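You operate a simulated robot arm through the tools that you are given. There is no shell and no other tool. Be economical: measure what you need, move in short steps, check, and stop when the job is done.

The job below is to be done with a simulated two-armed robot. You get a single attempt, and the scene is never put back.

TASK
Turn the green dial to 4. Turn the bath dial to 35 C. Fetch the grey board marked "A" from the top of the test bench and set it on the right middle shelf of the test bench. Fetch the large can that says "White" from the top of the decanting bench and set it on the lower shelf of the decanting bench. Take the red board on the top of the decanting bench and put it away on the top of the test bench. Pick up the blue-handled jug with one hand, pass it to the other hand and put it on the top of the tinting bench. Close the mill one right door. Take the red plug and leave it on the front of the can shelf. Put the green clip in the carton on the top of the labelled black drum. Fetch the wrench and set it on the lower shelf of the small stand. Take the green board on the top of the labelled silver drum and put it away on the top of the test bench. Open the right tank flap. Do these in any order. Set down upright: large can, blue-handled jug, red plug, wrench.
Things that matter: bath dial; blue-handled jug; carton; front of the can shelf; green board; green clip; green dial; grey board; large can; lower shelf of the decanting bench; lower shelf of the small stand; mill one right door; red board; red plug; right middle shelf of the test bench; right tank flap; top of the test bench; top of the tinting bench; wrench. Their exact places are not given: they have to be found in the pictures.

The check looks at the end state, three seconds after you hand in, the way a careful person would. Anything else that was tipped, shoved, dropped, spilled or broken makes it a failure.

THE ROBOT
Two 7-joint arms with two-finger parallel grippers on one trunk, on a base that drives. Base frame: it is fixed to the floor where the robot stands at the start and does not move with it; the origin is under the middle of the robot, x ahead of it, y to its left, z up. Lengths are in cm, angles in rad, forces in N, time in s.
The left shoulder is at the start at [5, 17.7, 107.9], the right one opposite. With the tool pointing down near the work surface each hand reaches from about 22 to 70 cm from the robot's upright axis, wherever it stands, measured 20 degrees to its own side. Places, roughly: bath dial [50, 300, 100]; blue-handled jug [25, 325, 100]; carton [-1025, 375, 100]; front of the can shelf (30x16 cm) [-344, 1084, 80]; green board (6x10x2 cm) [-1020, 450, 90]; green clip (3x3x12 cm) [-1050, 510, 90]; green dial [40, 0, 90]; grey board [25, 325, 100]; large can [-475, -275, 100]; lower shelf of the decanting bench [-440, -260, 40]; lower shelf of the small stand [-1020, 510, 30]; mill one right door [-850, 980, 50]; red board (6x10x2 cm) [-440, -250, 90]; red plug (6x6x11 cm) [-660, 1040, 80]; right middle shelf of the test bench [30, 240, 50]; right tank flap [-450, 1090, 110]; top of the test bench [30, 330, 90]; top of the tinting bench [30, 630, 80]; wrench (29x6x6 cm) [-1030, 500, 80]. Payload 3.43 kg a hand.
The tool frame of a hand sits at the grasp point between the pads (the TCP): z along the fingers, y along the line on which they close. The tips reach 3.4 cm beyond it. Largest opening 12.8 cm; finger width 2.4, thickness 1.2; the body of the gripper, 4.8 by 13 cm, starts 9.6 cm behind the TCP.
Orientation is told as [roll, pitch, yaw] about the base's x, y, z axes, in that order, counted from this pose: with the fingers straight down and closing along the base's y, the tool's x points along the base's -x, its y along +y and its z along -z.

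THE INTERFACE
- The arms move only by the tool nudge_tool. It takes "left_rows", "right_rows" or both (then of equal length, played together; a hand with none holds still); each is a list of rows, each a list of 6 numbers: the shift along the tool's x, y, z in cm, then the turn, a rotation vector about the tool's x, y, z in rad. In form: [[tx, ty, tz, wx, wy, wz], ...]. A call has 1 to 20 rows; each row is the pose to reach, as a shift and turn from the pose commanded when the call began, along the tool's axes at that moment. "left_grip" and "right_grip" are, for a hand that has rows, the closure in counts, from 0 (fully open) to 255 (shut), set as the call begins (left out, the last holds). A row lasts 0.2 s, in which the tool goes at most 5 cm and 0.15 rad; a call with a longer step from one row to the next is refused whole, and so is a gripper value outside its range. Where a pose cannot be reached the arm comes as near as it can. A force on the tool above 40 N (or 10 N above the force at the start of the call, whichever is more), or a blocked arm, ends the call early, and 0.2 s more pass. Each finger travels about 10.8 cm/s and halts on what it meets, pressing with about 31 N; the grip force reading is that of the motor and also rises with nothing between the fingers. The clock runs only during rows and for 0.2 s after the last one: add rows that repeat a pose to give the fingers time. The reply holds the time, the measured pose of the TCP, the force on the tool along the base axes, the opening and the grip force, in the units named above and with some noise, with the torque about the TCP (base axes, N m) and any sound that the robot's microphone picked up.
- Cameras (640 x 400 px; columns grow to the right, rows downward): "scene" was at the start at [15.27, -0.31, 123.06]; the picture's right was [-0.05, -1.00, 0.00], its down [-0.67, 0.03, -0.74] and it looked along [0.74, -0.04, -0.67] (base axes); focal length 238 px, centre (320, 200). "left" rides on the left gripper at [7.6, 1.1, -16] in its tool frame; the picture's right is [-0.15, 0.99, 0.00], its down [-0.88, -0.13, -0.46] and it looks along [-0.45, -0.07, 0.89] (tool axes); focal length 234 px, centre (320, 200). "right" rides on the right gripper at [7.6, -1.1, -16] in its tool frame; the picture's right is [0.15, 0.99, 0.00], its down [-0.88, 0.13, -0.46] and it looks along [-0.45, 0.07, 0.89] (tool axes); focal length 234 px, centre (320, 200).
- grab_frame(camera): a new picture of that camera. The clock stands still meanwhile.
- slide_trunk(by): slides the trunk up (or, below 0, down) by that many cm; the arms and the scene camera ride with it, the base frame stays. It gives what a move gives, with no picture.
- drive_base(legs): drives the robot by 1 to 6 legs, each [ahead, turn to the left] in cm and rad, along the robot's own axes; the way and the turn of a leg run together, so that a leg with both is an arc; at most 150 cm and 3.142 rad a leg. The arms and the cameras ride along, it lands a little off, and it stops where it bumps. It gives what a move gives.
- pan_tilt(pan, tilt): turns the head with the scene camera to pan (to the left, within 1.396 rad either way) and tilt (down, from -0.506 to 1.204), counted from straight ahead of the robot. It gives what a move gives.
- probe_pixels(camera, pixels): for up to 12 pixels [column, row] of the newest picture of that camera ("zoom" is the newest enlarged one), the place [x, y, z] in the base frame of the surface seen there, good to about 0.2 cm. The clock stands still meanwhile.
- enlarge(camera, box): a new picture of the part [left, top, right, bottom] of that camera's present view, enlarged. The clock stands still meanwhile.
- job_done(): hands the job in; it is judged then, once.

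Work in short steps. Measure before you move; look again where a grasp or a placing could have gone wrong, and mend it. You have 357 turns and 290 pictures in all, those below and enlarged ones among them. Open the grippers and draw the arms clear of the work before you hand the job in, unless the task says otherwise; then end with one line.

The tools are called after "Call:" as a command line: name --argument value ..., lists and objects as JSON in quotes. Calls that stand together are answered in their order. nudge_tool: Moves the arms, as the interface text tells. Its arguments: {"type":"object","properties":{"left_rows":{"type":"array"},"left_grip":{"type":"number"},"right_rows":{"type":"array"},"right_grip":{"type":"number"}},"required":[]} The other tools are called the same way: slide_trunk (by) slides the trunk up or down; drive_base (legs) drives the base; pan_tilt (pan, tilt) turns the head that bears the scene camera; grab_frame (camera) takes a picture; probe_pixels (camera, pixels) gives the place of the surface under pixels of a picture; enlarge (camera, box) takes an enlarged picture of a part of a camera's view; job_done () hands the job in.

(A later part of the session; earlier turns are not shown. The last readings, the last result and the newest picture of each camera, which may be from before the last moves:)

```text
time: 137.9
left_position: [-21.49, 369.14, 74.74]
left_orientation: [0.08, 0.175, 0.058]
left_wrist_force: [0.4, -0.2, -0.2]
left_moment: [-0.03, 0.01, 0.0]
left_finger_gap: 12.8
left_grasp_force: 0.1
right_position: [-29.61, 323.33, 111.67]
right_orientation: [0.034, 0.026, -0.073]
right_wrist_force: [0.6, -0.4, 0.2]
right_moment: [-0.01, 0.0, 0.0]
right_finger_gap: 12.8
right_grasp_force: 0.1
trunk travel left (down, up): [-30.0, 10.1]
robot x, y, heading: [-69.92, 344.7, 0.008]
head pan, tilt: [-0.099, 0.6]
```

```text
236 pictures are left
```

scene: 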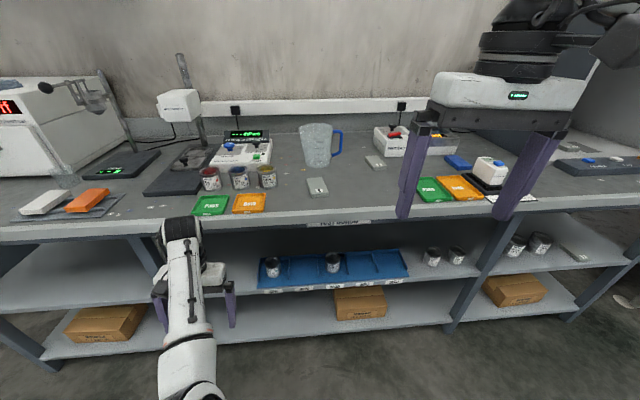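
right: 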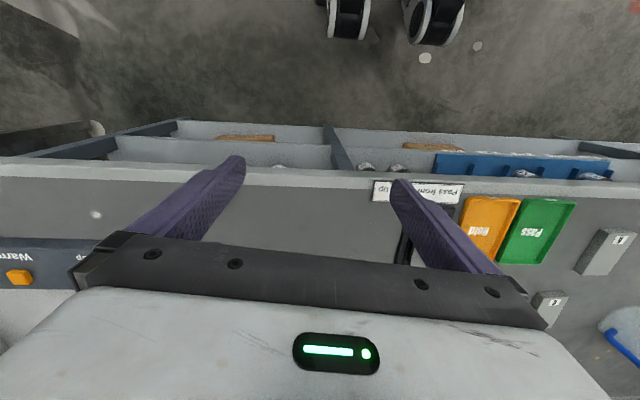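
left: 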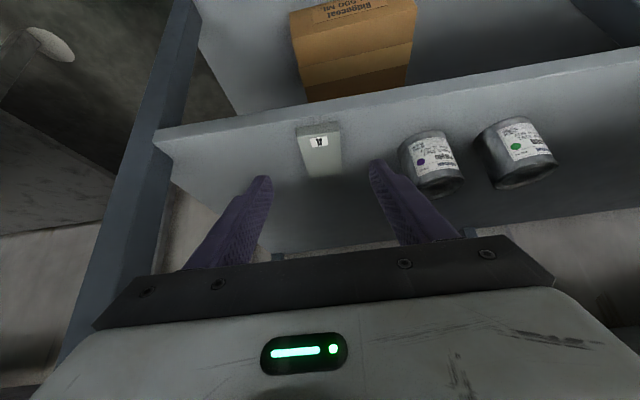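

Left hand sits low (z 75). I lift it back to the rest height and level it, then zoom on the jug.

Call:
nudge_tool --left_rows '[[0.5, 0, -4.5, 0.01, -0.02, 0.01], [1, 0, -9, 0.02, -0.04, 0.02], [2, 0, -13.5, 0.03, -0.07, 0.03], [3, 0, -18, 0.05, -0.1, 0.04], [4, 0, -22.5, 0.06, -0.13, 0.05], [5, 0, -27, 0.07, -0.15, 0.05], [6, 0, -31.5, 0.08, -0.175, 0.06], [6, 0, -34, 0.08, -0.175, 0.06], [6, 0, -34, 0.08, -0.175, 0.06]]'

Call:
enlarge --camera "scene" --box '[260, 100, 388, 180]'

Call:
probe_pixels --camera "zoom" --pixels '[[208, 140], [280, 130], [360, 135], [230, 320], [280, 330], [340, 300], [395, 210], [370, 155], [390, 280], [280, 165], [300, 220]]'

```text
time: 138.4
left_position: [-26.92, 372.85, 71.13]
left_orientation: [0.12, 0.362, 0.087]
left_wrist_force: [-0.6, 0.2, 0.7]
left_moment: [0.0, 0.01, -0.03]
left_finger_gap: 12.8
left_grasp_force: 0.0
left hand out of reach, approached as far as the arm can: row 1, 2
right_position: [-29.67, 323.41, 111.68]
right_orientation: [0.036, 0.027, -0.075]
right_wrist_force: [-0.1, -0.5, -0.1]
right_moment: [-0.04, -0.03, 0.0]
right_finger_gap: 12.8
right_grasp_force: 0.0
trunk travel left (down, up): [-30.0, 10.1]
robot x, y, heading: [-69.99, 344.58, 0.009]
head pan, tilt: [-0.099, 0.6]
stopped in row 2 (left hand): the arm was blocked; the commanded pose is now the measured one
```

```text
5.00 times, centred on (324, 140) of scene
```

zoom: 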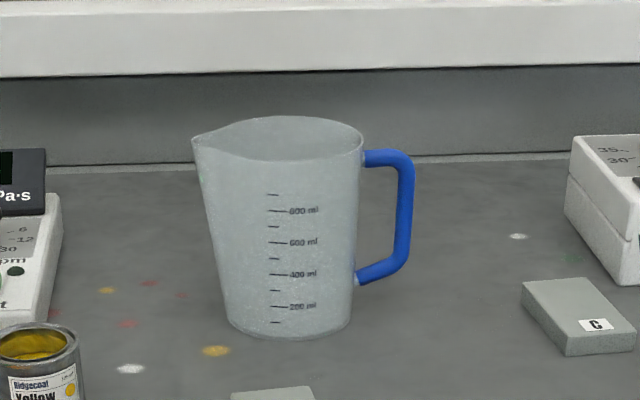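

```text
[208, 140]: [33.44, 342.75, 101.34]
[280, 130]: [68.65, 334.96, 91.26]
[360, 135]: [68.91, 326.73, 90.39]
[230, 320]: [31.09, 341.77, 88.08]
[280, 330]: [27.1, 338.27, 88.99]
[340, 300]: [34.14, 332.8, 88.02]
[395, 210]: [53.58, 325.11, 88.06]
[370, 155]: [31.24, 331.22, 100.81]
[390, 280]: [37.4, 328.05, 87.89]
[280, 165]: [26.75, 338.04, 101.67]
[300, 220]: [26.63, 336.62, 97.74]
```

The left arm got into an awkward folded configuration. I try easing it forward and inward in small steps.

Call:
nudge_tool --left_rows '[[-2, -2, 0, 0, -0.06, 0], [-4, -4, 0, 0, -0.12, 0], [-6, -6, 0, 0, -0.18, 0], [-8, -8, 0, 0, -0.24, 0], [-10, -10, 0, 0.05, -0.3, 0], [-10, -10, 0, 0.1, -0.36, 0], [-10, -10, 0, 0.1, -0.36, 0]]'

Call:
grab_frame --camera "scene"

```text
time: 140.1
left_position: [-17.14, 364.43, 66.46]
left_orientation: [0.024, 0.001, 0.068]
left_wrist_force: [0.9, 0.1, -0.2]
left_moment: [0.0, 0.01, 0.01]
left_finger_gap: 12.81
left_grasp_force: 0.1
right_position: [-29.59, 323.23, 111.61]
right_orientation: [0.036, 0.027, -0.072]
right_wrist_force: [0.1, 0.1, -0.5]
right_moment: [-0.03, 0.02, 0.02]
right_finger_gap: 12.82
right_grasp_force: 0.1
trunk travel left (down, up): [-30.0, 10.1]
robot x, y, heading: [-69.75, 344.73, 0.013]
head pan, tilt: [-0.099, 0.6]
```

```text
234 pictures are left
```

scene: 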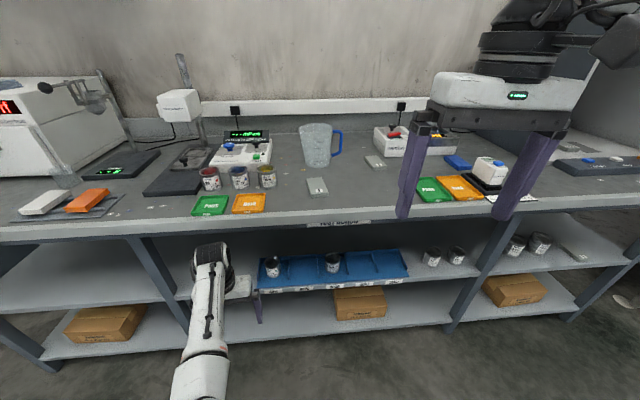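

It is level again. Now I raise it straight up to z≈108 while pulling back 12.

Call:
nudge_tool --left_rows '[[1, 0, -4, 0, 0, 0], [2, 0, -8, 0, 0, 0], [3, 0, -12, 0, 0, 0], [4, 0, -16, 0, 0, 0], [5, 0, -20, 0, 0, 0], [6, 0, -24, 0, 0, 0], [7, 0, -28, 0, 0, 0], [8, 0, -32, 0, 0, 0], [9, 0, -36, 0, 0, 0], [10, 0, -40, 0, 0, 0], [12, 0, -44, 0, 0, 0], [12, 0, -44, 0, 0, 0]]'

Call:
grab_frame --camera "scene"

```text
time: 141.4
left_position: [-22.66, 367.07, 73.2]
left_orientation: [0.069, 0.179, 0.091]
left_wrist_force: [0.2, -0.8, -0.1]
left_moment: [-0.01, -0.03, -0.01]
left_finger_gap: 12.8
left_grasp_force: 0.1
left hand out of reach, approached as far as the arm can: row 3, 4, 5, 6
right_position: [-29.67, 323.36, 111.64]
right_orientation: [0.034, 0.026, -0.077]
right_wrist_force: [0.4, -0.3, -0.2]
right_moment: [0.0, 0.0, 0.02]
right_finger_gap: 12.8
right_grasp_force: 0.0
trunk travel left (down, up): [-30.0, 10.1]
robot x, y, heading: [-70.02, 344.47, 0.007]
head pan, tilt: [-0.099, 0.6]
stopped in row 6 (left hand): the arm was blocked; the commanded pose is now the measured one
```

```text
233 pictures are left
```

scene: 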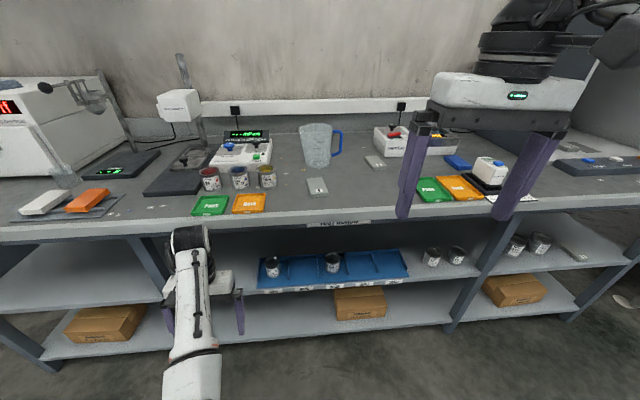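

The elbow now hangs low, so pointing down at height is blocked; pointing forward is natural for it. I pitch the left hand level forward.

Call:
nudge_tool --left_rows '[[0, 0, 0, 0, -0.14, 0], [0, 0, 0, 0, -0.28, 0], [0, 0, 0, 0, -0.42, 0], [0, 0, 0, 0, -0.56, 0], [0, 0, -1, 0, -0.7, 0], [0, 0, -2, 0, -0.84, 0], [0, 0, -4, 0, -0.98, 0], [0, 0, -6, 0, -1.12, 0], [0, 0, -8, 0, -1.26, 0], [0, 0, -10, 0, -1.4, 0], [0, 0, -12, 0, -1.54, 0], [0, 0, -15, 0, -1.68, 0], [0, 0, -18, 0, -1.75, 0], [0, 0, -18, 0, -1.75, 0]]'

Call:
grab_frame --camera "scene"

```text
time: 142.2
left_position: [-15.31, 369.07, 82.84]
left_orientation: [0.083, -0.416, 0.08]
left_wrist_force: [-0.6, 0.2, 0.4]
left_moment: [0.03, -0.01, -0.01]
left_finger_gap: 12.79
left_grasp_force: 0.0
right_position: [-29.56, 323.33, 111.62]
right_orientation: [0.034, 0.027, -0.076]
right_wrist_force: [-0.4, 0.3, -0.4]
right_moment: [-0.01, 0.04, -0.01]
right_finger_gap: 12.8
right_grasp_force: 0.0
trunk travel left (down, up): [-30.0, 10.1]
robot x, y, heading: [-69.95, 344.55, 0.005]
head pan, tilt: [-0.099, 0.6]
stopped in row 3 (left hand): the arm was blocked; the commanded pose is now the measured one
```

```text
232 pictures are left
```

scene: 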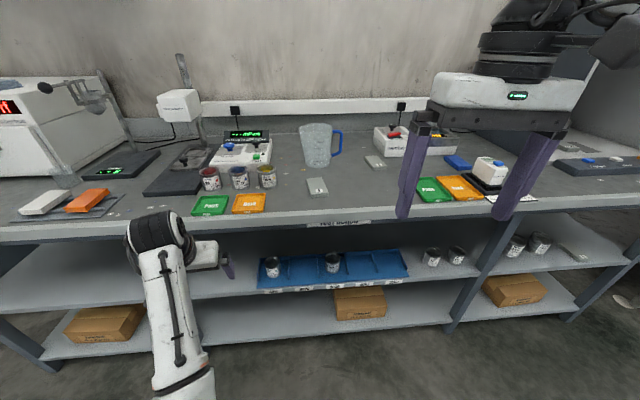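

It is coming up. I continue pitching to level while rising to z≈100 and pulling back.

Call:
nudge_tool --left_rows '[[0.2, 0, -2, 0, -0.1, 0], [0.4, 0, -4, 0, -0.2, 0], [0.6, 0, -6, 0, -0.3, 0], [0.8, 0, -8, 0, -0.4, 0], [1, 0, -10, 0, -0.5, 0], [1.2, 0, -12, 0, -0.6, 0], [1.4, 0, -14, 0, -0.7, 0], [1.6, 0, -16, 0, -0.8, 0], [1.8, 0, -18, 0, -0.9, 0], [2, 0, -19.5, 0, -1.0, 0], [2, 0, -19.5, 0, -1.1, 0], [2, 0, -19.5, 0, -1.15, 0], [2, 0, -19.5, 0, -1.15, 0]]'

Call:
grab_frame --camera "scene"

```text
time: 143.0
left_position: [-14.17, 370.24, 96.63]
left_orientation: [0.136, -0.872, 0.051]
left_wrist_force: [0.4, -0.4, -0.5]
left_moment: [0.05, -0.01, 0.0]
left_finger_gap: 12.78
left_grasp_force: 0.1
right_position: [-29.58, 323.24, 111.64]
right_orientation: [0.036, 0.025, -0.075]
right_wrist_force: [0.4, -0.4, 0.0]
right_moment: [-0.01, 0.03, -0.02]
right_finger_gap: 12.79
right_grasp_force: 0.1
trunk travel left (down, up): [-30.0, 10.1]
robot x, y, heading: [-69.76, 344.7, 0.01]
head pan, tilt: [-0.099, 0.6]
stopped in row 3 (left hand): the arm was blocked; the commanded pose is now the measured one
```

```text
231 pictures are left
```

scene: 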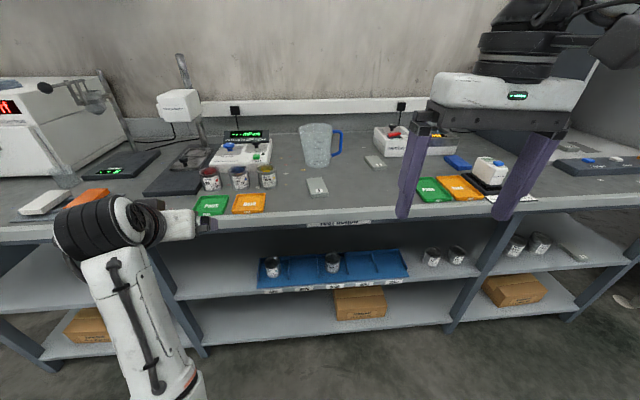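

Progress: z 96.6. I continue in short calls: up and back a bit, keeping pitch.

Call:
nudge_tool --left_rows '[[-1, 0, -1.5, 0, 0, 0], [-2, 0, -3, 0, 0, 0], [-3, 0, -5, 0, 0, 0], [-4, 0, -7, 0, 0, 0], [-5, 0, -9, 0, 0, 0], [-6, 0, -11, 0, 0, 0], [-6, 0, -11, 0, 0, 0]]'

Call:
nudge_tool --left_rows '[[0, 0, 0, 0, 0.08, 0], [0, 0, 0, 0, 0.16, 0], [0, 0, 0, 0, 0.24, 0], [0, 0, 0, 0, 0.32, 0], [0, 0, 0, 0, 0.4, 0], [0, 0, 0, 0, 0.48, 0], [0, 0, 0, 0, 0.56, 0], [0, 0, 0, 0, 0.64, 0], [0, 0, 0, 0, 0.72, 0], [0, 0, 0, 0, 0.8, 0], [0, 0, 0, 0, 0.86, 0]]'

Call:
grab_frame --camera "scene"

```text
time: 144.8
left_position: [-18.98, 371.55, 102.97]
left_orientation: [0.237, -0.768, 0.032]
left_wrist_force: [-0.1, -0.6, 0.3]
left_moment: [0.01, -0.01, 0.02]
left_finger_gap: 12.82
left_grasp_force: 0.0
left hand out of reach, approached as far as the arm can: row 6, 7
right_position: [-29.63, 323.42, 111.59]
right_orientation: [0.036, 0.027, -0.074]
right_wrist_force: [-0.4, -0.3, -0.3]
right_moment: [0.01, 0.01, -0.02]
right_finger_gap: 12.81
right_grasp_force: 0.0
trunk travel left (down, up): [-30.0, 10.1]
robot x, y, heading: [-69.76, 344.9, 0.009]
head pan, tilt: [-0.099, 0.6]
stopped in row 7 (left hand): the arm was blocked; the commanded pose is now the measured one
```

```text
time: 145.5
left_position: [-20.01, 375.19, 93.2]
left_orientation: [0.281, -0.409, 0.087]
left_wrist_force: [0.2, 0.2, 0.0]
left_moment: [-0.01, 0.01, 0.0]
left_finger_gap: 12.78
left_grasp_force: 0.0
left hand out of reach, approached as far as the arm can: row 1, 2, 3
right_position: [-29.68, 323.38, 111.56]
right_orientation: [0.033, 0.027, -0.074]
right_wrist_force: [0.4, 0.0, 0.5]
right_moment: [-0.01, -0.03, 0.01]
right_finger_gap: 12.78
right_grasp_force: 0.1
trunk travel left (down, up): [-30.0, 10.1]
robot x, y, heading: [-70.01, 344.63, 0.008]
head pan, tilt: [-0.099, 0.6]
stopped in row 3 (left hand): the arm was blocked; the commanded pose is now the measured one
```

```text
230 pictures are left
```

scene: 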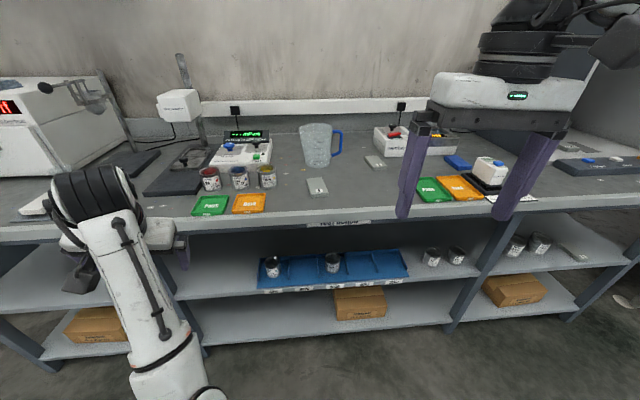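

I retrace the earlier path: pitch to about -0.65 and go left/up where the elbow had been outward.

Call:
nudge_tool --left_rows '[[0, 0.5, -1, 0, -0.06, 0], [0, 1, -2, 0, -0.12, 0], [0, 1.5, -3, 0, -0.18, 0], [0, 2, -4, 0, -0.24, 0], [-1, 2.5, -6, 0, -0.3, 0], [-2, 3, -8, 0, -0.36, 0], [-3, 3, -10, 0, -0.42, 0], [-4, 3, -12, 0, -0.48, 0], [-4, 3, -12, 0, -0.48, 0]]'

Call:
grab_frame --camera "scene"

```text
time: 147.5
left_position: [-21.23, 374.93, 105.61]
left_orientation: [0.409, -0.854, -0.113]
left_wrist_force: [-0.5, 0.4, 1.0]
left_moment: [-0.02, -0.02, -0.01]
left_finger_gap: 12.81
left_grasp_force: 0.1
right_position: [-29.7, 323.4, 111.71]
right_orientation: [0.035, 0.026, -0.073]
right_wrist_force: [-0.6, -0.3, 0.4]
right_moment: [-0.05, 0.02, 0.01]
right_finger_gap: 12.79
right_grasp_force: 0.1
trunk travel left (down, up): [-30.0, 10.1]
robot x, y, heading: [-69.82, 344.87, 0.013]
head pan, tilt: [-0.099, 0.6]
```

```text
229 pictures are left
```

scene: 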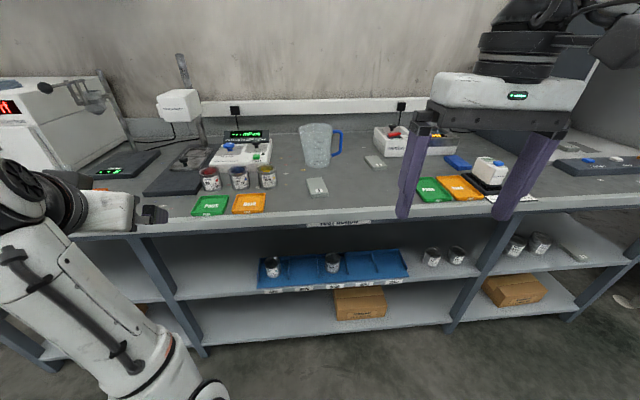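

Now I roll the hand to point inward (fingers toward -y) to pull the elbow outward.

Call:
nudge_tool --left_rows '[[0, 0, 0, 0.085, 0, -0.096], [0, 0.5, -0.5, 0.17, 0, -0.193], [0, 1, -1, 0.255, 0, -0.29], [0, 1.5, -1, 0.34, 0, -0.386], [0, 2, -1, 0.425, 0, -0.482], [0, 2, -1, 0.51, 0, -0.579], [0, 2, -1, 0.594, 0, -0.675], [0, 2, -1, 0.594, 0, -0.675]]'

Call:
grab_frame --camera "scene"

```text
time: 148.3
left_position: [-22.77, 377.31, 100.47]
left_orientation: [0.107, -0.78, 0.147]
left_wrist_force: [0.8, 0.4, -1.1]
left_moment: [0.0, 0.01, 0.0]
left_finger_gap: 12.79
left_grasp_force: 0.1
left hand out of reach, approached as far as the arm can: row 2, 3
right_position: [-29.66, 323.35, 111.65]
right_orientation: [0.036, 0.027, -0.075]
right_wrist_force: [0.1, 0.4, -0.4]
right_moment: [-0.01, 0.01, 0.03]
right_finger_gap: 12.79
right_grasp_force: 0.0
trunk travel left (down, up): [-30.0, 10.1]
robot x, y, heading: [-69.94, 345.11, 0.013]
head pan, tilt: [-0.099, 0.6]
stopped in row 3 (left hand): the arm was blocked; the commanded pose is now the measured one
```

```text
228 pictures are left
```

scene: 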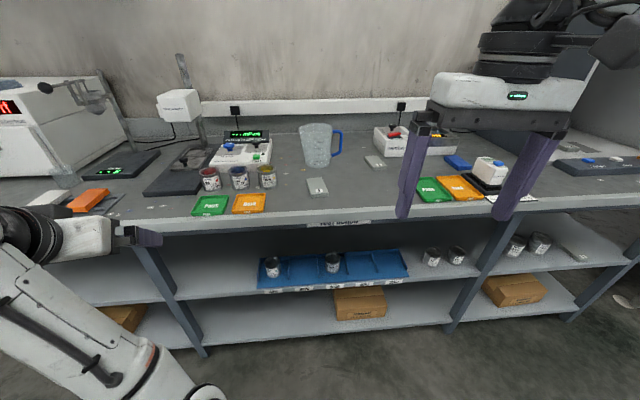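

I accept the low elbow and set this hand level forward, checking it's stable there.

Call:
nudge_tool --left_rows '[[0, -1, 0, 0, -0.1, 0], [0, -2, 0, 0, -0.2, 0], [0, -3, 0, 0, -0.3, 0], [0, -4, 0, 0, -0.4, 0], [0, -6, 0, 0, -0.5, 0], [0, -8, 0, 0, -0.6, 0], [0, -10, 0, 0, -0.7, 0], [0, -12, 0, 0, -0.79, 0], [0, -12, 0, 0, -0.79, 0]]'

Call:
grab_frame --camera "scene"

```text
time: 149.1
left_position: [-20.5, 375.27, 109.94]
left_orientation: [0.214, -1.312, 0.052]
left_wrist_force: [0.7, -0.3, -0.5]
left_moment: [-0.03, -0.03, 0.0]
left_finger_gap: 12.81
left_grasp_force: 0.1
right_position: [-29.56, 323.47, 111.75]
right_orientation: [0.036, 0.026, -0.076]
right_wrist_force: [0.5, 0.4, 0.5]
right_moment: [-0.02, 0.04, -0.05]
right_finger_gap: 12.81
right_grasp_force: 0.0
trunk travel left (down, up): [-30.0, 10.1]
robot x, y, heading: [-70.17, 345.11, 0.01]
head pan, tilt: [-0.099, 0.6]
stopped in row 4 (left hand): the arm was blocked; the commanded pose is now the measured one
```

```text
227 pictures are left
```

scene: 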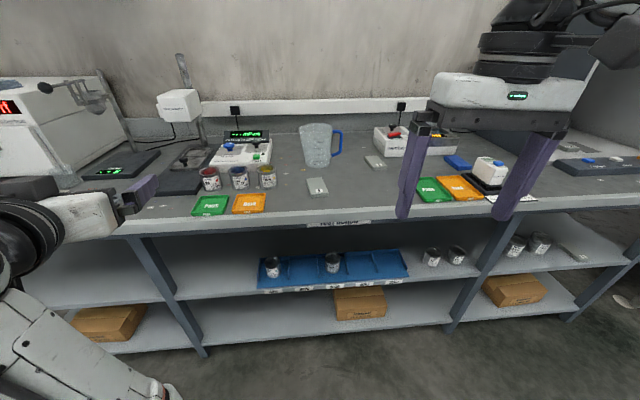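

Another short step: extend forward 8 and finish leveling.

Call:
nudge_tool --left_rows '[[0, 0, 2, 0, -0.06, 0], [0, 0, 4, 0, -0.12, 0], [0, 0, 6, 0, -0.18, 0], [0, 0, 8, 0, -0.24, 0], [0, 0, 10, 0, -0.24, 0], [0, 0, 10, 0, -0.24, 0]]'

Call:
nudge_tool --left_rows '[[-2, -2, 0, 0, 0, 0], [-4, -4, 0, 0, 0, 0], [-6, -6, 0, 0, 0, 0], [-8, -8, 0, 0, 0, 0], [-10, -10, 0, 0, 0, 0], [-10, -10, 0, 0, 0, 0]]'

Call:
grab_frame --camera "scene"

```text
time: 150.5
left_position: [-11.04, 377.87, 107.19]
left_orientation: [1.276, -1.517, -1.022]
left_wrist_force: [-0.1, 0.2, -0.2]
left_moment: [0.02, -0.01, 0.0]
left_finger_gap: 12.81
left_grasp_force: 0.0
right_position: [-29.7, 323.32, 111.54]
right_orientation: [0.034, 0.025, -0.074]
right_wrist_force: [0.2, 0.5, -0.3]
right_moment: [-0.03, 0.02, 0.02]
right_finger_gap: 12.79
right_grasp_force: 0.0
trunk travel left (down, up): [-30.0, 10.1]
robot x, y, heading: [-69.62, 344.54, 0.012]
head pan, tilt: [-0.099, 0.6]
```

```text
time: 151.9
left_position: [-8.03, 368.47, 115.28]
left_orientation: [1.226, -1.484, -0.955]
left_wrist_force: [0.1, 0.1, 0.2]
left_moment: [0.02, -0.01, 0.0]
left_finger_gap: 12.79
left_grasp_force: 0.1
right_position: [-29.61, 323.31, 111.6]
right_orientation: [0.037, 0.025, -0.075]
right_wrist_force: [0.0, 0.0, 0.6]
right_moment: [-0.02, 0.01, -0.01]
right_finger_gap: 12.77
right_grasp_force: 0.0
trunk travel left (down, up): [-30.0, 10.1]
robot x, y, heading: [-70.29, 344.58, 0.004]
head pan, tilt: [-0.099, 0.6]
```

```text
226 pictures are left
```

scene: 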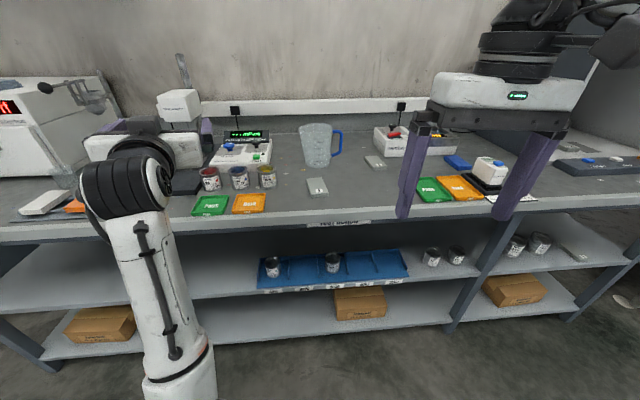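

Left hand is level forward now. I pull it back 14 cm along its axis and de-roll it, then check before approaching the bench.

Call:
nudge_tool --left_rows '[[0, 0, -3, 0, 0, 0.07], [0, 0, -6, 0, 0, 0.14], [0, 0, -9, 0, 0, 0.2], [0, 0, -12, 0, 0, 0.27], [0, 0, -14, 0, 0, 0.27], [0, 0, -14, 0, 0, 0.27]]'

Call:
grab_frame --camera "left"

```text
time: 153.5
left_position: [-22.35, 365.28, 121.49]
left_orientation: [1.877, -1.215, -1.565]
left_wrist_force: [0.4, 0.0, -0.9]
left_moment: [0.0, -0.01, 0.01]
left_finger_gap: 12.8
left_grasp_force: 0.1
right_position: [-29.52, 323.35, 111.55]
right_orientation: [0.034, 0.025, -0.074]
right_wrist_force: [-0.3, 0.8, -0.8]
right_moment: [-0.01, 0.03, -0.02]
right_finger_gap: 12.79
right_grasp_force: 0.1
trunk travel left (down, up): [-30.0, 10.1]
robot x, y, heading: [-69.97, 344.77, 0.004]
head pan, tilt: [-0.099, 0.6]
stopped in row 6 (left hand): the arm was blocked; the commanded pose is now the measured one
```

```text
225 pictures are left
```

left: 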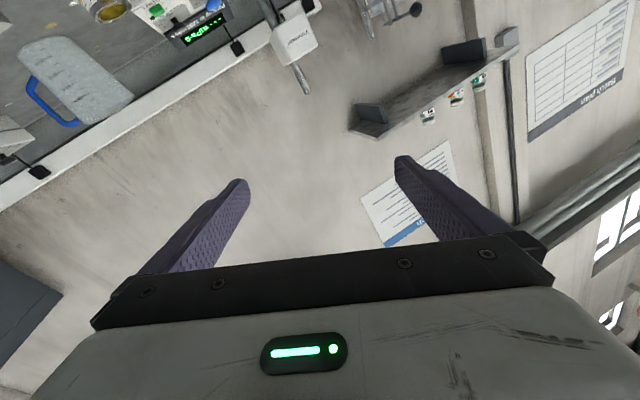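

By matrix computation the hand points forward/left/up a bit and is spun +0.34. I correct with (wx +0.306, wz -0.34).

Call:
nudge_tool --left_rows '[[0, 0, 0, 0.075, 0, -0.085], [0, 0, 0, 0.15, 0, -0.17], [0, 0, 0, 0.23, 0, -0.255], [0, 0, 0, 0.306, 0, -0.34], [0, 0, 0, 0.306, 0, -0.34]]'

Call:
grab_frame --camera "scene"

```text
time: 154.7
left_position: [-20.29, 365.99, 120.28]
left_orientation: [1.744, -1.494, -1.722]
left_wrist_force: [-0.4, -0.1, 0.5]
left_moment: [0.0, 0.0, -0.01]
left_finger_gap: 12.83
left_grasp_force: 0.1
left hand out of reach, approached as far as the arm can: row 2, 3, 4, 5
right_position: [-29.61, 323.41, 111.61]
right_orientation: [0.037, 0.026, -0.075]
right_wrist_force: [0.2, 0.0, -0.6]
right_moment: [0.0, 0.01, 0.0]
right_finger_gap: 12.78
right_grasp_force: 0.1
trunk travel left (down, up): [-30.0, 10.1]
robot x, y, heading: [-70.04, 344.69, 0.009]
head pan, tilt: [-0.099, 0.6]
```

```text
224 pictures are left
```

scene: 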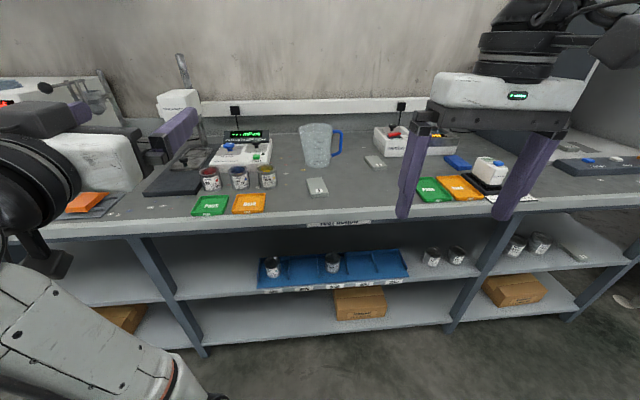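

Level now. I test whether it can pitch down from here with height kept.

Call:
nudge_tool --left_rows '[[0, 0, 0, 0, 0.1, 0], [0, 0, 0, 0, 0.2, 0], [0, 0, 0, 0, 0.3, 0], [0, 0, 0, 0, 0.4, 0], [0, 0, 0, 0, 0.5, 0], [0, 0, 0, 0, 0.6, 0], [0, 0, 0, 0, 0.6, 0]]'

Call:
grab_frame --camera "scene"

```text
time: 155.3
left_position: [-19.56, 366.27, 112.83]
left_orientation: [0.223, -1.26, -0.194]
left_wrist_force: [-0.4, -0.6, 0.4]
left_moment: [0.0, 0.01, 0.0]
left_finger_gap: 12.81
left_grasp_force: 0.1
right_position: [-29.61, 323.3, 111.56]
right_orientation: [0.037, 0.027, -0.074]
right_wrist_force: [-0.2, 0.7, -1.4]
right_moment: [-0.01, 0.01, -0.01]
right_finger_gap: 12.78
right_grasp_force: 0.1
trunk travel left (down, up): [-30.0, 10.1]
robot x, y, heading: [-69.94, 344.26, 0.011]
head pan, tilt: [-0.099, 0.6]
stopped in row 2 (left hand): the arm was blocked; the commanded pose is now the measured one
```

```text
223 pictures are left
```

scene: 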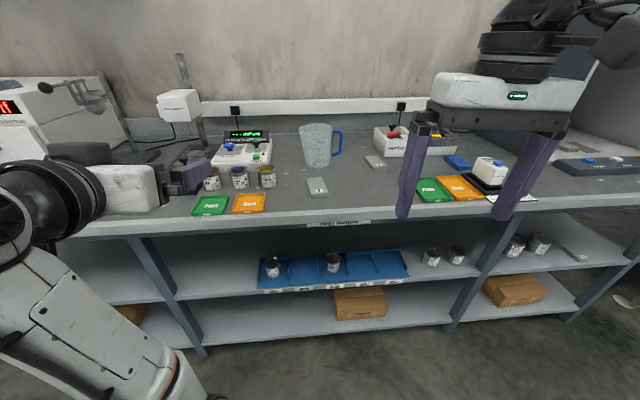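

The wrist is at a joint limit. I turn to the free aisle and try to sort out the arm by stretching it straight.

Call:
drive_base --legs '[[-20, 0], [0, 1.56]]'

Call:
nudge_tool --left_rows '[[0, 0, 3, 0, 0, 0], [0, 0, 6, 0, -0.06, 0], [0, 0, 9, 0, -0.12, 0], [0, 0, 12, 0, -0.18, 0], [0, 0, 15, 0, -0.24, 0], [0, 0, 18, 0, -0.3, 0], [0, 0, 21, 0, -0.3, 0], [0, 0, 24, 0, -0.3, 0], [0, 0, 28, 0, -0.3, 0], [0, 0, 32, 0, -0.3, 0], [0, 0, 32, 0, -0.3, 0]]'

Call:
pan_tilt --pan 0.4 --tilt 0.3

Call:
grab_frame --camera "scene"

```text
time: 160.7
left_position: [-112.52, 394.32, 112.84]
left_orientation: [0.22, -1.261, 1.402]
left_wrist_force: [0.8, -0.6, 0.6]
left_moment: [0.04, 0.0, 0.01]
left_finger_gap: 12.81
left_grasp_force: 0.1
right_position: [-69.44, 385.35, 111.62]
right_orientation: [0.035, 0.025, 1.519]
right_wrist_force: [0.2, -0.1, -0.6]
right_moment: [-0.02, -0.01, 0.02]
right_finger_gap: 12.8
right_grasp_force: 0.0
trunk travel left (down, up): [-30.0, 10.1]
robot x, y, heading: [-89.96, 344.56, 1.604]
head pan, tilt: [-0.099, 0.6]
```

```text
time: 163.1
left_position: [-114.51, 424.84, 103.29]
left_orientation: [1.539, -1.502, 0.074]
left_wrist_force: [-0.6, 0.5, 0.4]
left_moment: [-0.03, -0.01, -0.04]
left_finger_gap: 12.77
left_grasp_force: 0.0
right_position: [-69.34, 385.29, 111.81]
right_orientation: [0.034, 0.026, 1.521]
right_wrist_force: [0.0, 0.4, 0.3]
right_moment: [0.01, 0.0, 0.0]
right_finger_gap: 12.79
right_grasp_force: 0.0
trunk travel left (down, up): [-30.0, 10.1]
robot x, y, heading: [-90.01, 344.42, 1.603]
head pan, tilt: [-0.099, 0.6]
```

```text
time: 164.1
left_position: [-114.53, 424.86, 103.39]
left_orientation: [1.523, -1.502, 0.09]
left_wrist_force: [0.0, 0.4, -0.6]
left_moment: [-0.01, -0.04, -0.02]
left_finger_gap: 12.79
left_grasp_force: 0.1
right_position: [-69.19, 385.3, 111.62]
right_orientation: [0.035, 0.025, 1.52]
right_wrist_force: [-0.6, -0.1, 0.9]
right_moment: [0.02, -0.02, 0.0]
right_finger_gap: 12.8
right_grasp_force: 0.1
trunk travel left (down, up): [-30.0, 10.1]
robot x, y, heading: [-89.51, 344.67, 1.605]
head pan, tilt: [0.4, 0.3]
```

```text
222 pictures are left
```

scene: 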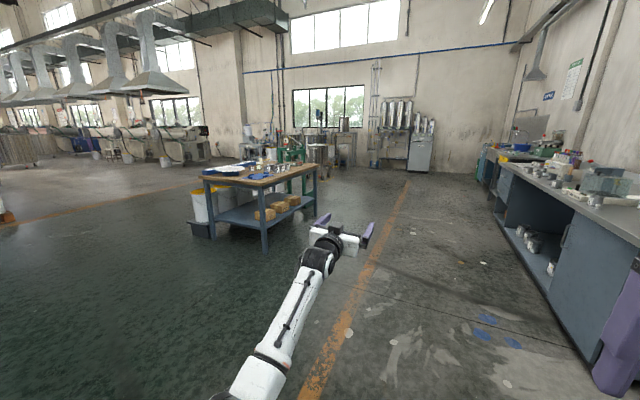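

Arm is nearly straight now. I spin the tool +1.5 about its axis here so that upper-arm roll takes part, then pull in 20 and look.

Call:
nudge_tool --left_rows '[[0, 0, 2, 0, 0, 0.1], [0, 0, 4, 0, 0, 0.2], [0, 0, 4, 0, 0, 0.34], [0, 0, 4, 0, 0, 0.48], [0, 0, 4, 0, 0, 0.62], [0, 0, 4, 0, 0, 0.76], [0, 0, 4, 0, 0, 0.9], [0, 0, 4, 0, 0, 1.04], [0, 0, 4, 0, 0, 1.18], [0, 0, 4, 0, 0, 1.32], [0, 0, 4, 0, 0, 1.46], [0, 0, 4, 0, 0, 1.46]]'

Call:
nudge_tool --left_rows '[[0, 0, -3, 0, 0, 0], [0, 0, -6, 0, 0, 0], [0, 0, -9, 0, 0, 0], [0, 0, -12, 0, 0, 0], [0, 0, -15, 0, 0, 0], [0, 0, -18, 0, 0, 0], [0, 0, -21, 0, 0, 0], [0, 0, -24, 0, 0, 0]]'

Call:
grab_frame --camera "scene"

```text
time: 166.7
left_position: [-114.75, 428.78, 103.18]
left_orientation: [1.568, -0.04, 0.043]
left_wrist_force: [0.1, 0.6, 0.5]
left_moment: [0.03, 0.01, 0.01]
left_finger_gap: 12.79
left_grasp_force: 0.0
right_position: [-69.3, 385.35, 111.72]
right_orientation: [0.033, 0.025, 1.52]
right_wrist_force: [-1.0, -0.3, -0.1]
right_moment: [-0.02, -0.01, 0.02]
right_finger_gap: 12.78
right_grasp_force: 0.0
trunk travel left (down, up): [-30.0, 10.1]
robot x, y, heading: [-89.81, 344.36, 1.603]
head pan, tilt: [0.4, 0.3]
```

```text
time: 168.5
left_position: [-113.52, 405.0, 103.56]
left_orientation: [1.568, -0.044, 0.041]
left_wrist_force: [0.4, 0.3, -0.2]
left_moment: [0.01, 0.0, 0.01]
left_finger_gap: 12.79
left_grasp_force: 0.1
right_position: [-69.25, 385.36, 111.64]
right_orientation: [0.035, 0.026, 1.52]
right_wrist_force: [-0.4, -0.2, -0.2]
right_moment: [0.01, 0.0, 0.0]
right_finger_gap: 12.8
right_grasp_force: 0.0
trunk travel left (down, up): [-30.0, 10.1]
robot x, y, heading: [-89.41, 344.73, 1.604]
head pan, tilt: [0.4, 0.3]
```

```text
221 pictures are left
```

scene: 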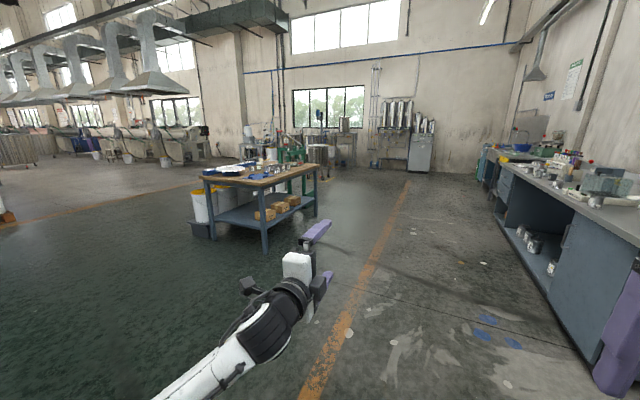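

The forearm now comes from the left. I unspin the tool here and see whether the elbow stays out.

Call:
nudge_tool --left_rows '[[0, 0, 0, 0, 0, -0.14], [0, 0, 0, 0, 0, -0.28], [0, 0, 0, 0, 0, -0.42], [0, 0, 0, 0, 0, -0.56], [0, 0, 0, 0, 0, -0.7], [0, 0, 0, 0, 0, -0.84], [0, 0, 0, 0, 0, -0.98], [0, 0, 0, 0, 0, -1.12], [0, 0, 0, 0, 0, -1.26], [0, 0, 0, 0, 0, -1.4], [0, 0, 0, 0, 0, -1.5], [0, 0, 0, 0, 0, -1.5]]'

Call:
nudge_tool --left_rows '[[0, 0, 0, 0, 0.1, 0], [0, 0, 0, 0, 0.2, 0], [0, 0, 0, 0, 0.3, 0], [0, 0, 0, 0, 0.4, 0], [0, 0, 0, 0, 0.5, 0], [0, 0, 0, 0, 0.6, 0], [0, 0, 0, 0, 0.7, 0], [0, 0, 0, 0, 0.8, 0]]'

Call:
grab_frame --camera "scene"

```text
time: 171.1
left_position: [-113.65, 404.91, 103.26]
left_orientation: [1.457, -1.544, 0.156]
left_wrist_force: [0.2, -0.3, -0.4]
left_moment: [-0.02, 0.01, -0.03]
left_finger_gap: 12.82
left_grasp_force: 0.2
right_position: [-69.22, 385.48, 111.62]
right_orientation: [0.036, 0.027, 1.52]
right_wrist_force: [-0.2, 0.3, -0.5]
right_moment: [-0.03, -0.03, -0.04]
right_finger_gap: 12.8
right_grasp_force: 0.0
trunk travel left (down, up): [-30.0, 10.1]
robot x, y, heading: [-89.64, 344.4, 1.602]
head pan, tilt: [0.4, 0.3]
```

```text
time: 172.9
left_position: [-113.64, 404.93, 103.31]
left_orientation: [0.037, -0.765, 1.588]
left_wrist_force: [0.4, 1.0, -0.2]
left_moment: [0.02, 0.0, 0.0]
left_finger_gap: 12.8
left_grasp_force: 0.0
right_position: [-69.25, 385.38, 111.58]
right_orientation: [0.035, 0.027, 1.519]
right_wrist_force: [-0.6, -0.5, 0.9]
right_moment: [0.0, 0.05, -0.02]
right_finger_gap: 12.79
right_grasp_force: 0.0
trunk travel left (down, up): [-30.0, 10.1]
robot x, y, heading: [-89.93, 344.57, 1.601]
head pan, tilt: [0.4, 0.3]
```

```text
220 pictures are left
```

scene: 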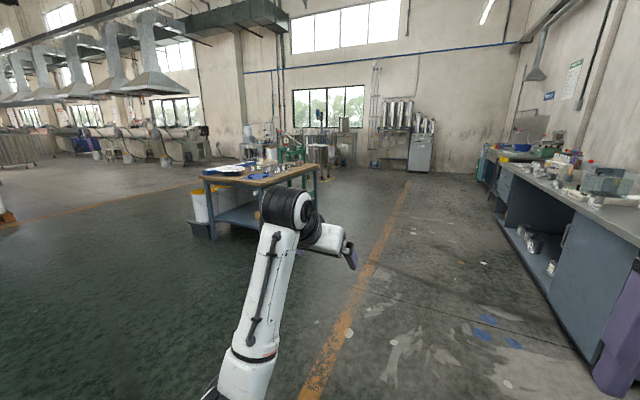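

Works without blocking. I continue pitching to vertical and then pull in to ~45 ahead, z≈108.

Call:
nudge_tool --left_rows '[[0, 0, 0, 0, 0.1, 0], [0, 0, 0, 0, 0.2, 0], [0, 0, 0, 0, 0.3, 0], [0, 0, 0, 0, 0.4, 0], [0, 0, 0, 0, 0.5, 0], [0, 0, 0, 0, 0.6, 0], [0, 0, 0, 0, 0.7, 0], [0, 0, 0, 0, 0.765, 0]]'

Call:
nudge_tool --left_rows '[[2, 0, -1, 0, 0, 0], [5, 0, -2, 0, 0, 0], [8, 0, -3, 0, 0, 0], [11, 0, -4, 0, 0, 0], [14, 0, -5, 0, 0, 0], [16, 0, -6, 0, 0, 0]]'

Call:
grab_frame --camera "scene"

```text
time: 174.7
left_position: [-113.39, 404.88, 103.49]
left_orientation: [0.026, -0.005, 1.609]
left_wrist_force: [0.0, -0.2, 0.4]
left_moment: [0.02, -0.01, 0.01]
left_finger_gap: 12.81
left_grasp_force: 0.0
left hand out of reach, approached as far as the arm can: row 4, 5, 6
right_position: [-69.35, 385.38, 111.63]
right_orientation: [0.035, 0.027, 1.521]
right_wrist_force: [0.4, -0.6, -0.6]
right_moment: [0.03, 0.01, 0.04]
right_finger_gap: 12.77
right_grasp_force: 0.0
trunk travel left (down, up): [-30.0, 10.1]
robot x, y, heading: [-89.51, 344.32, 1.605]
head pan, tilt: [0.4, 0.3]
```

```text
time: 176.1
left_position: [-116.65, 402.76, 106.87]
left_orientation: [0.026, 0.006, 1.634]
left_wrist_force: [-0.6, 0.7, -0.3]
left_moment: [-0.01, 0.0, -0.01]
left_finger_gap: 12.79
left_grasp_force: 0.1
left hand out of reach, approached as far as the arm can: row 1, 2, 3, 4, 5, 6
right_position: [-69.33, 385.48, 111.74]
right_orientation: [0.034, 0.026, 1.52]
right_wrist_force: [0.6, 0.0, -0.3]
right_moment: [0.02, -0.03, 0.0]
right_finger_gap: 12.8
right_grasp_force: 0.0
trunk travel left (down, up): [-30.0, 10.1]
robot x, y, heading: [-89.53, 344.64, 1.604]
head pan, tilt: [0.4, 0.3]
```

```text
219 pictures are left
```

scene: 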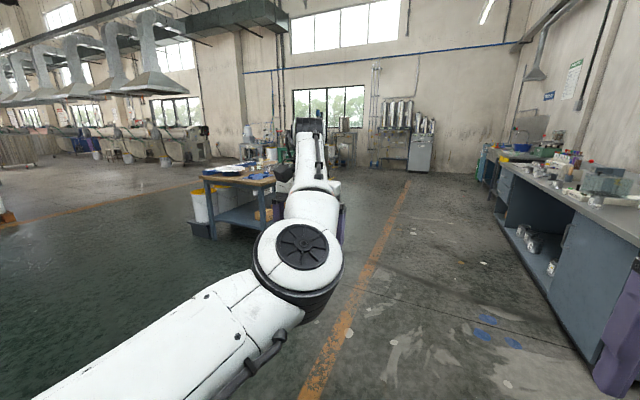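

Elbow is now up. I try pulling in again with some drop.

Call:
nudge_tool --left_rows '[[2, -1, 2, 0, 0, 0], [4, -2, 4, 0, 0, 0], [6, -3, 6, 0, 0, 0], [8, -4, 8, 0, 0, 0], [10, -5, 10, 0, 0, 0], [12, -6, 10, 0, 0, 0], [14, -6, 10, 0, 0, 0], [14, -6, 10, 0, 0, 0]]'

Call:
grab_frame --camera "scene"

```text
time: 177.9
left_position: [-117.12, 402.7, 95.17]
left_orientation: [0.031, -0.012, 1.647]
left_wrist_force: [0.0, 0.3, -0.2]
left_moment: [0.01, 0.03, 0.04]
left_finger_gap: 12.81
left_grasp_force: 0.1
left hand out of reach, approached as far as the arm can: row 1, 2, 3, 4, 5, 6, 7, 8
right_position: [-69.32, 385.26, 111.5]
right_orientation: [0.035, 0.026, 1.52]
right_wrist_force: [0.1, -0.1, -1.4]
right_moment: [0.01, 0.0, 0.02]
right_finger_gap: 12.79
right_grasp_force: 0.1
trunk travel left (down, up): [-30.0, 10.1]
robot x, y, heading: [-89.96, 344.51, 1.605]
head pan, tilt: [0.4, 0.3]
```

```text
218 pictures are left
```

scene: 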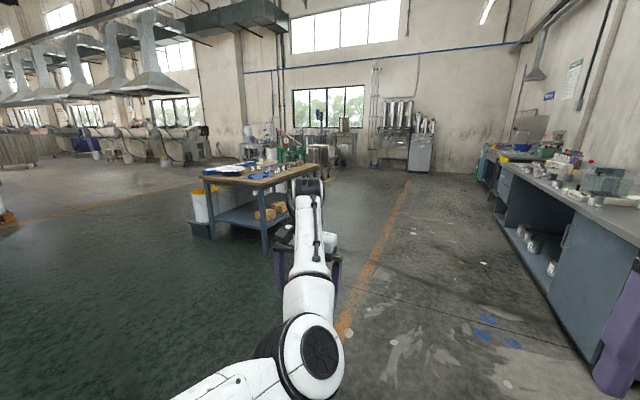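

The elbow swung inward over the top. I stretch out again (forward, pitch level) to redo with better swivel.

Call:
nudge_tool --left_rows '[[-2, 0, -1, 0, -0.14, 0], [-4, 0, -2, 0, -0.28, 0], [-6, 0, -3, 0, -0.42, 0], [-8, 0, -4, 0, -0.56, 0], [-10, 0, -5, 0, -0.7, 0], [-12, 0, -6, 0, -0.84, 0], [-14, 0, -7, 0, -0.98, 0], [-16, 0, -8, 0, -1.12, 0], [-18, 0, -9, 0, -1.26, 0], [-20, 0, -10, 0, -1.4, 0], [-22, 0, -10, 0, -1.5, 0], [-24, 0, -10, 0, -1.57, 0], [-24, 0, -10, 0, -1.57, 0]]'

Call:
grab_frame --camera "scene"

```text
time: 180.7
left_position: [-115.83, 426.61, 104.6]
left_orientation: [1.665, -1.545, -0.056]
left_wrist_force: [0.1, -0.4, 0.5]
left_moment: [0.02, -0.01, 0.02]
left_finger_gap: 12.82
left_grasp_force: 0.1
right_position: [-69.39, 385.43, 111.7]
right_orientation: [0.035, 0.024, 1.522]
right_wrist_force: [1.2, -0.2, 0.9]
right_moment: [0.02, 0.03, -0.02]
right_finger_gap: 12.82
right_grasp_force: 0.1
trunk travel left (down, up): [-30.0, 10.1]
robot x, y, heading: [-89.85, 344.48, 1.602]
head pan, tilt: [0.4, 0.3]
```

```text
217 pictures are left
```

scene: 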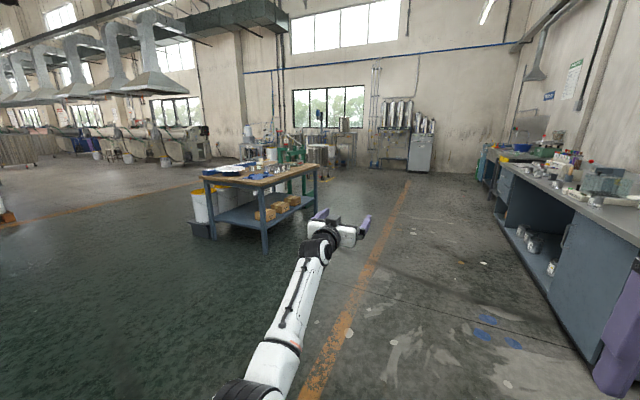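

I spin -1.2 while straight and pull in to view where the elbow goes.

Call:
nudge_tool --left_rows '[[0, 0, 1, 0, 0, -0.14], [0, 0, 2, 0, 0, -0.28], [0, 0, 2, 0, 0, -0.42], [0, 0, 2, 0, 0, -0.56], [0, 0, 2, 0, 0, -0.7], [0, 0, 2, 0, 0, -0.84], [0, 0, 2, 0, 0, -0.98], [0, 0, 2, 0, 0, -1.12], [0, 0, 2, 0, 0, -1.2], [0, 0, -1, 0, 0, -1.2], [0, 0, -4, 0, 0, -1.2], [0, 0, -7, 0, 0, -1.2], [0, 0, -10, 0, 0, -1.2], [0, 0, -13, 0, 0, -1.2], [0, 0, -16, 0, 0, -1.2], [0, 0, -19, 0, 0, -1.2], [0, 0, -22, 0, 0, -1.2], [0, 0, -25, 0, 0, -1.2]]'

Call:
grab_frame --camera "scene"

```text
time: 184.3
left_position: [-116.46, 405.36, 115.0]
left_orientation: [-1.774, -0.421, -2.993]
left_wrist_force: [0.3, -0.1, -0.2]
left_moment: [0.01, -0.02, 0.01]
left_finger_gap: 12.79
left_grasp_force: 0.1
right_position: [-69.29, 385.33, 111.51]
right_orientation: [0.036, 0.026, 1.52]
right_wrist_force: [0.3, 0.0, 0.0]
right_moment: [-0.04, -0.02, -0.01]
right_finger_gap: 12.79
right_grasp_force: 0.0
trunk travel left (down, up): [-30.0, 10.1]
robot x, y, heading: [-90.06, 344.76, 1.604]
head pan, tilt: [0.4, 0.3]
stopped in row 18 (left hand): the arm was blocked; the commanded pose is now the measured one
```

```text
216 pictures are left
```

scene: 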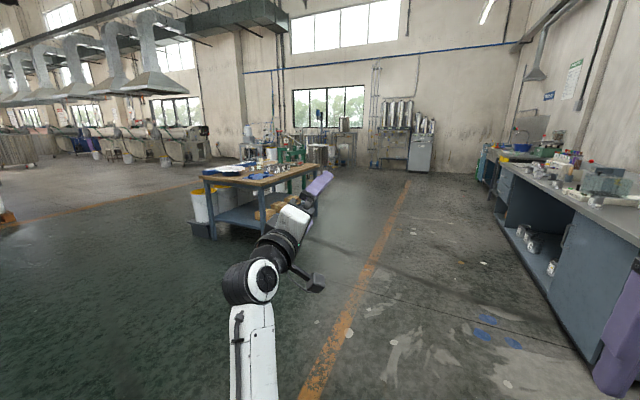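

That returned the elbow to low; positive spin is the right direction. I push out straight again and spin +2.55.

Call:
nudge_tool --left_rows '[[0, 0, 4, -0.05, 0.05, 0], [0, 0, 8, -0.1, 0.1, 0], [0, 0, 12, -0.14, 0.135, 0], [0, 0, 16, -0.14, 0.135, 0], [0, 0, 20, -0.14, 0.135, 0], [0, 0, 23, -0.14, 0.135, 0]]'

Call:
nudge_tool --left_rows '[[0, 0, 0, 0, 0, 0.14], [0, 0, 0, 0, 0, 0.28], [0, 0, 0, 0, 0, 0.42], [0, 0, 0, 0, 0, 0.56], [0, 0, 0, 0, 0, 0.7], [0, 0, 0, 0, 0, 0.84], [0, 0, 0, 0, 0, 0.98], [0, 0, 0, 0, 0, 1.12], [0, 0, 0, 0, 0, 1.26], [0, 0, 0, 0, 0, 1.4], [0, 0, 0, 0, 0, 1.54], [0, 0, 0, 0, 0, 1.68], [0, 0, 0, 0, 0, 1.82], [0, 0, 0, 0, 0, 1.96], [0, 0, 0, 0, 0, 2.1], [0, 0, 0, 0, 0, 2.24], [0, 0, 0, 0, 0, 2.38], [0, 0, 0, 0, 0, 2.5]]'

Call:
nudge_tool --left_rows '[[0, 0, -3, 0, 0, 0], [0, 0, -6, 0, 0, 0], [0, 0, -9, 0, 0, 0], [0, 0, -12, 0, 0, 0], [0, 0, -15, 0, 0, 0], [0, 0, -18, 0, 0, 0], [0, 0, -21, 0, 0, 0], [0, 0, -24, 0, 0, 0], [0, 0, -27, 0, 0, 0], [0, 0, -30, 0, 0, 0]]'

Call:
grab_frame --camera "scene"

```text
time: 185.7
left_position: [-117.73, 427.9, 119.15]
left_orientation: [-1.573, -0.431, -3.142]
left_wrist_force: [0.0, -0.7, -0.7]
left_moment: [-0.02, 0.0, -0.02]
left_finger_gap: 12.76
left_grasp_force: 0.1
right_position: [-69.25, 385.28, 111.59]
right_orientation: [0.035, 0.028, 1.521]
right_wrist_force: [0.7, -0.1, -0.3]
right_moment: [-0.01, -0.03, -0.04]
right_finger_gap: 12.8
right_grasp_force: 0.0
trunk travel left (down, up): [-30.0, 10.1]
robot x, y, heading: [-89.59, 344.62, 1.601]
head pan, tilt: [0.4, 0.3]
```

```text
time: 189.5
left_position: [-117.7, 427.84, 119.18]
left_orientation: [1.571, -0.209, 0.0]
left_wrist_force: [-0.2, -0.2, -0.5]
left_moment: [-0.02, -0.02, -0.05]
left_finger_gap: 12.8
left_grasp_force: 0.0
right_position: [-69.3, 385.43, 111.57]
right_orientation: [0.035, 0.027, 1.52]
right_wrist_force: [0.7, -0.8, -0.5]
right_moment: [0.02, -0.02, 0.03]
right_finger_gap: 12.8
right_grasp_force: 0.2
trunk travel left (down, up): [-30.0, 10.1]
robot x, y, heading: [-89.52, 344.24, 1.599]
head pan, tilt: [0.4, 0.3]
```

```text
time: 191.7
left_position: [-117.97, 397.82, 119.08]
left_orientation: [1.571, -0.211, -0.001]
left_wrist_force: [0.7, -1.0, -0.6]
left_moment: [0.0, 0.01, 0.01]
left_finger_gap: 12.82
left_grasp_force: 0.0
right_position: [-69.2, 385.32, 111.7]
right_orientation: [0.034, 0.023, 1.52]
right_wrist_force: [0.7, -0.2, 0.4]
right_moment: [0.01, 0.0, -0.01]
right_finger_gap: 12.8
right_grasp_force: 0.1
trunk travel left (down, up): [-30.0, 10.1]
robot x, y, heading: [-89.85, 344.42, 1.606]
head pan, tilt: [0.4, 0.3]
```

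```text
215 pictures are left
```

scene: 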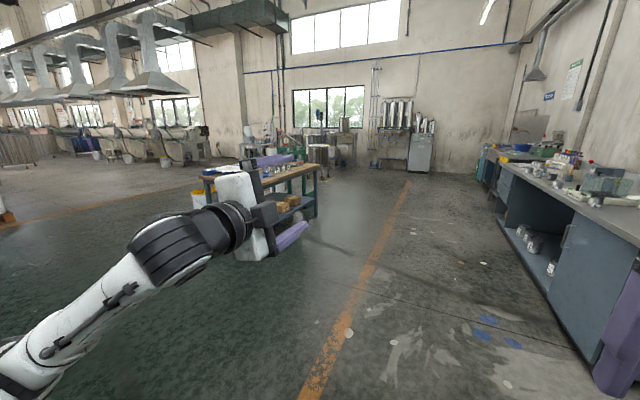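

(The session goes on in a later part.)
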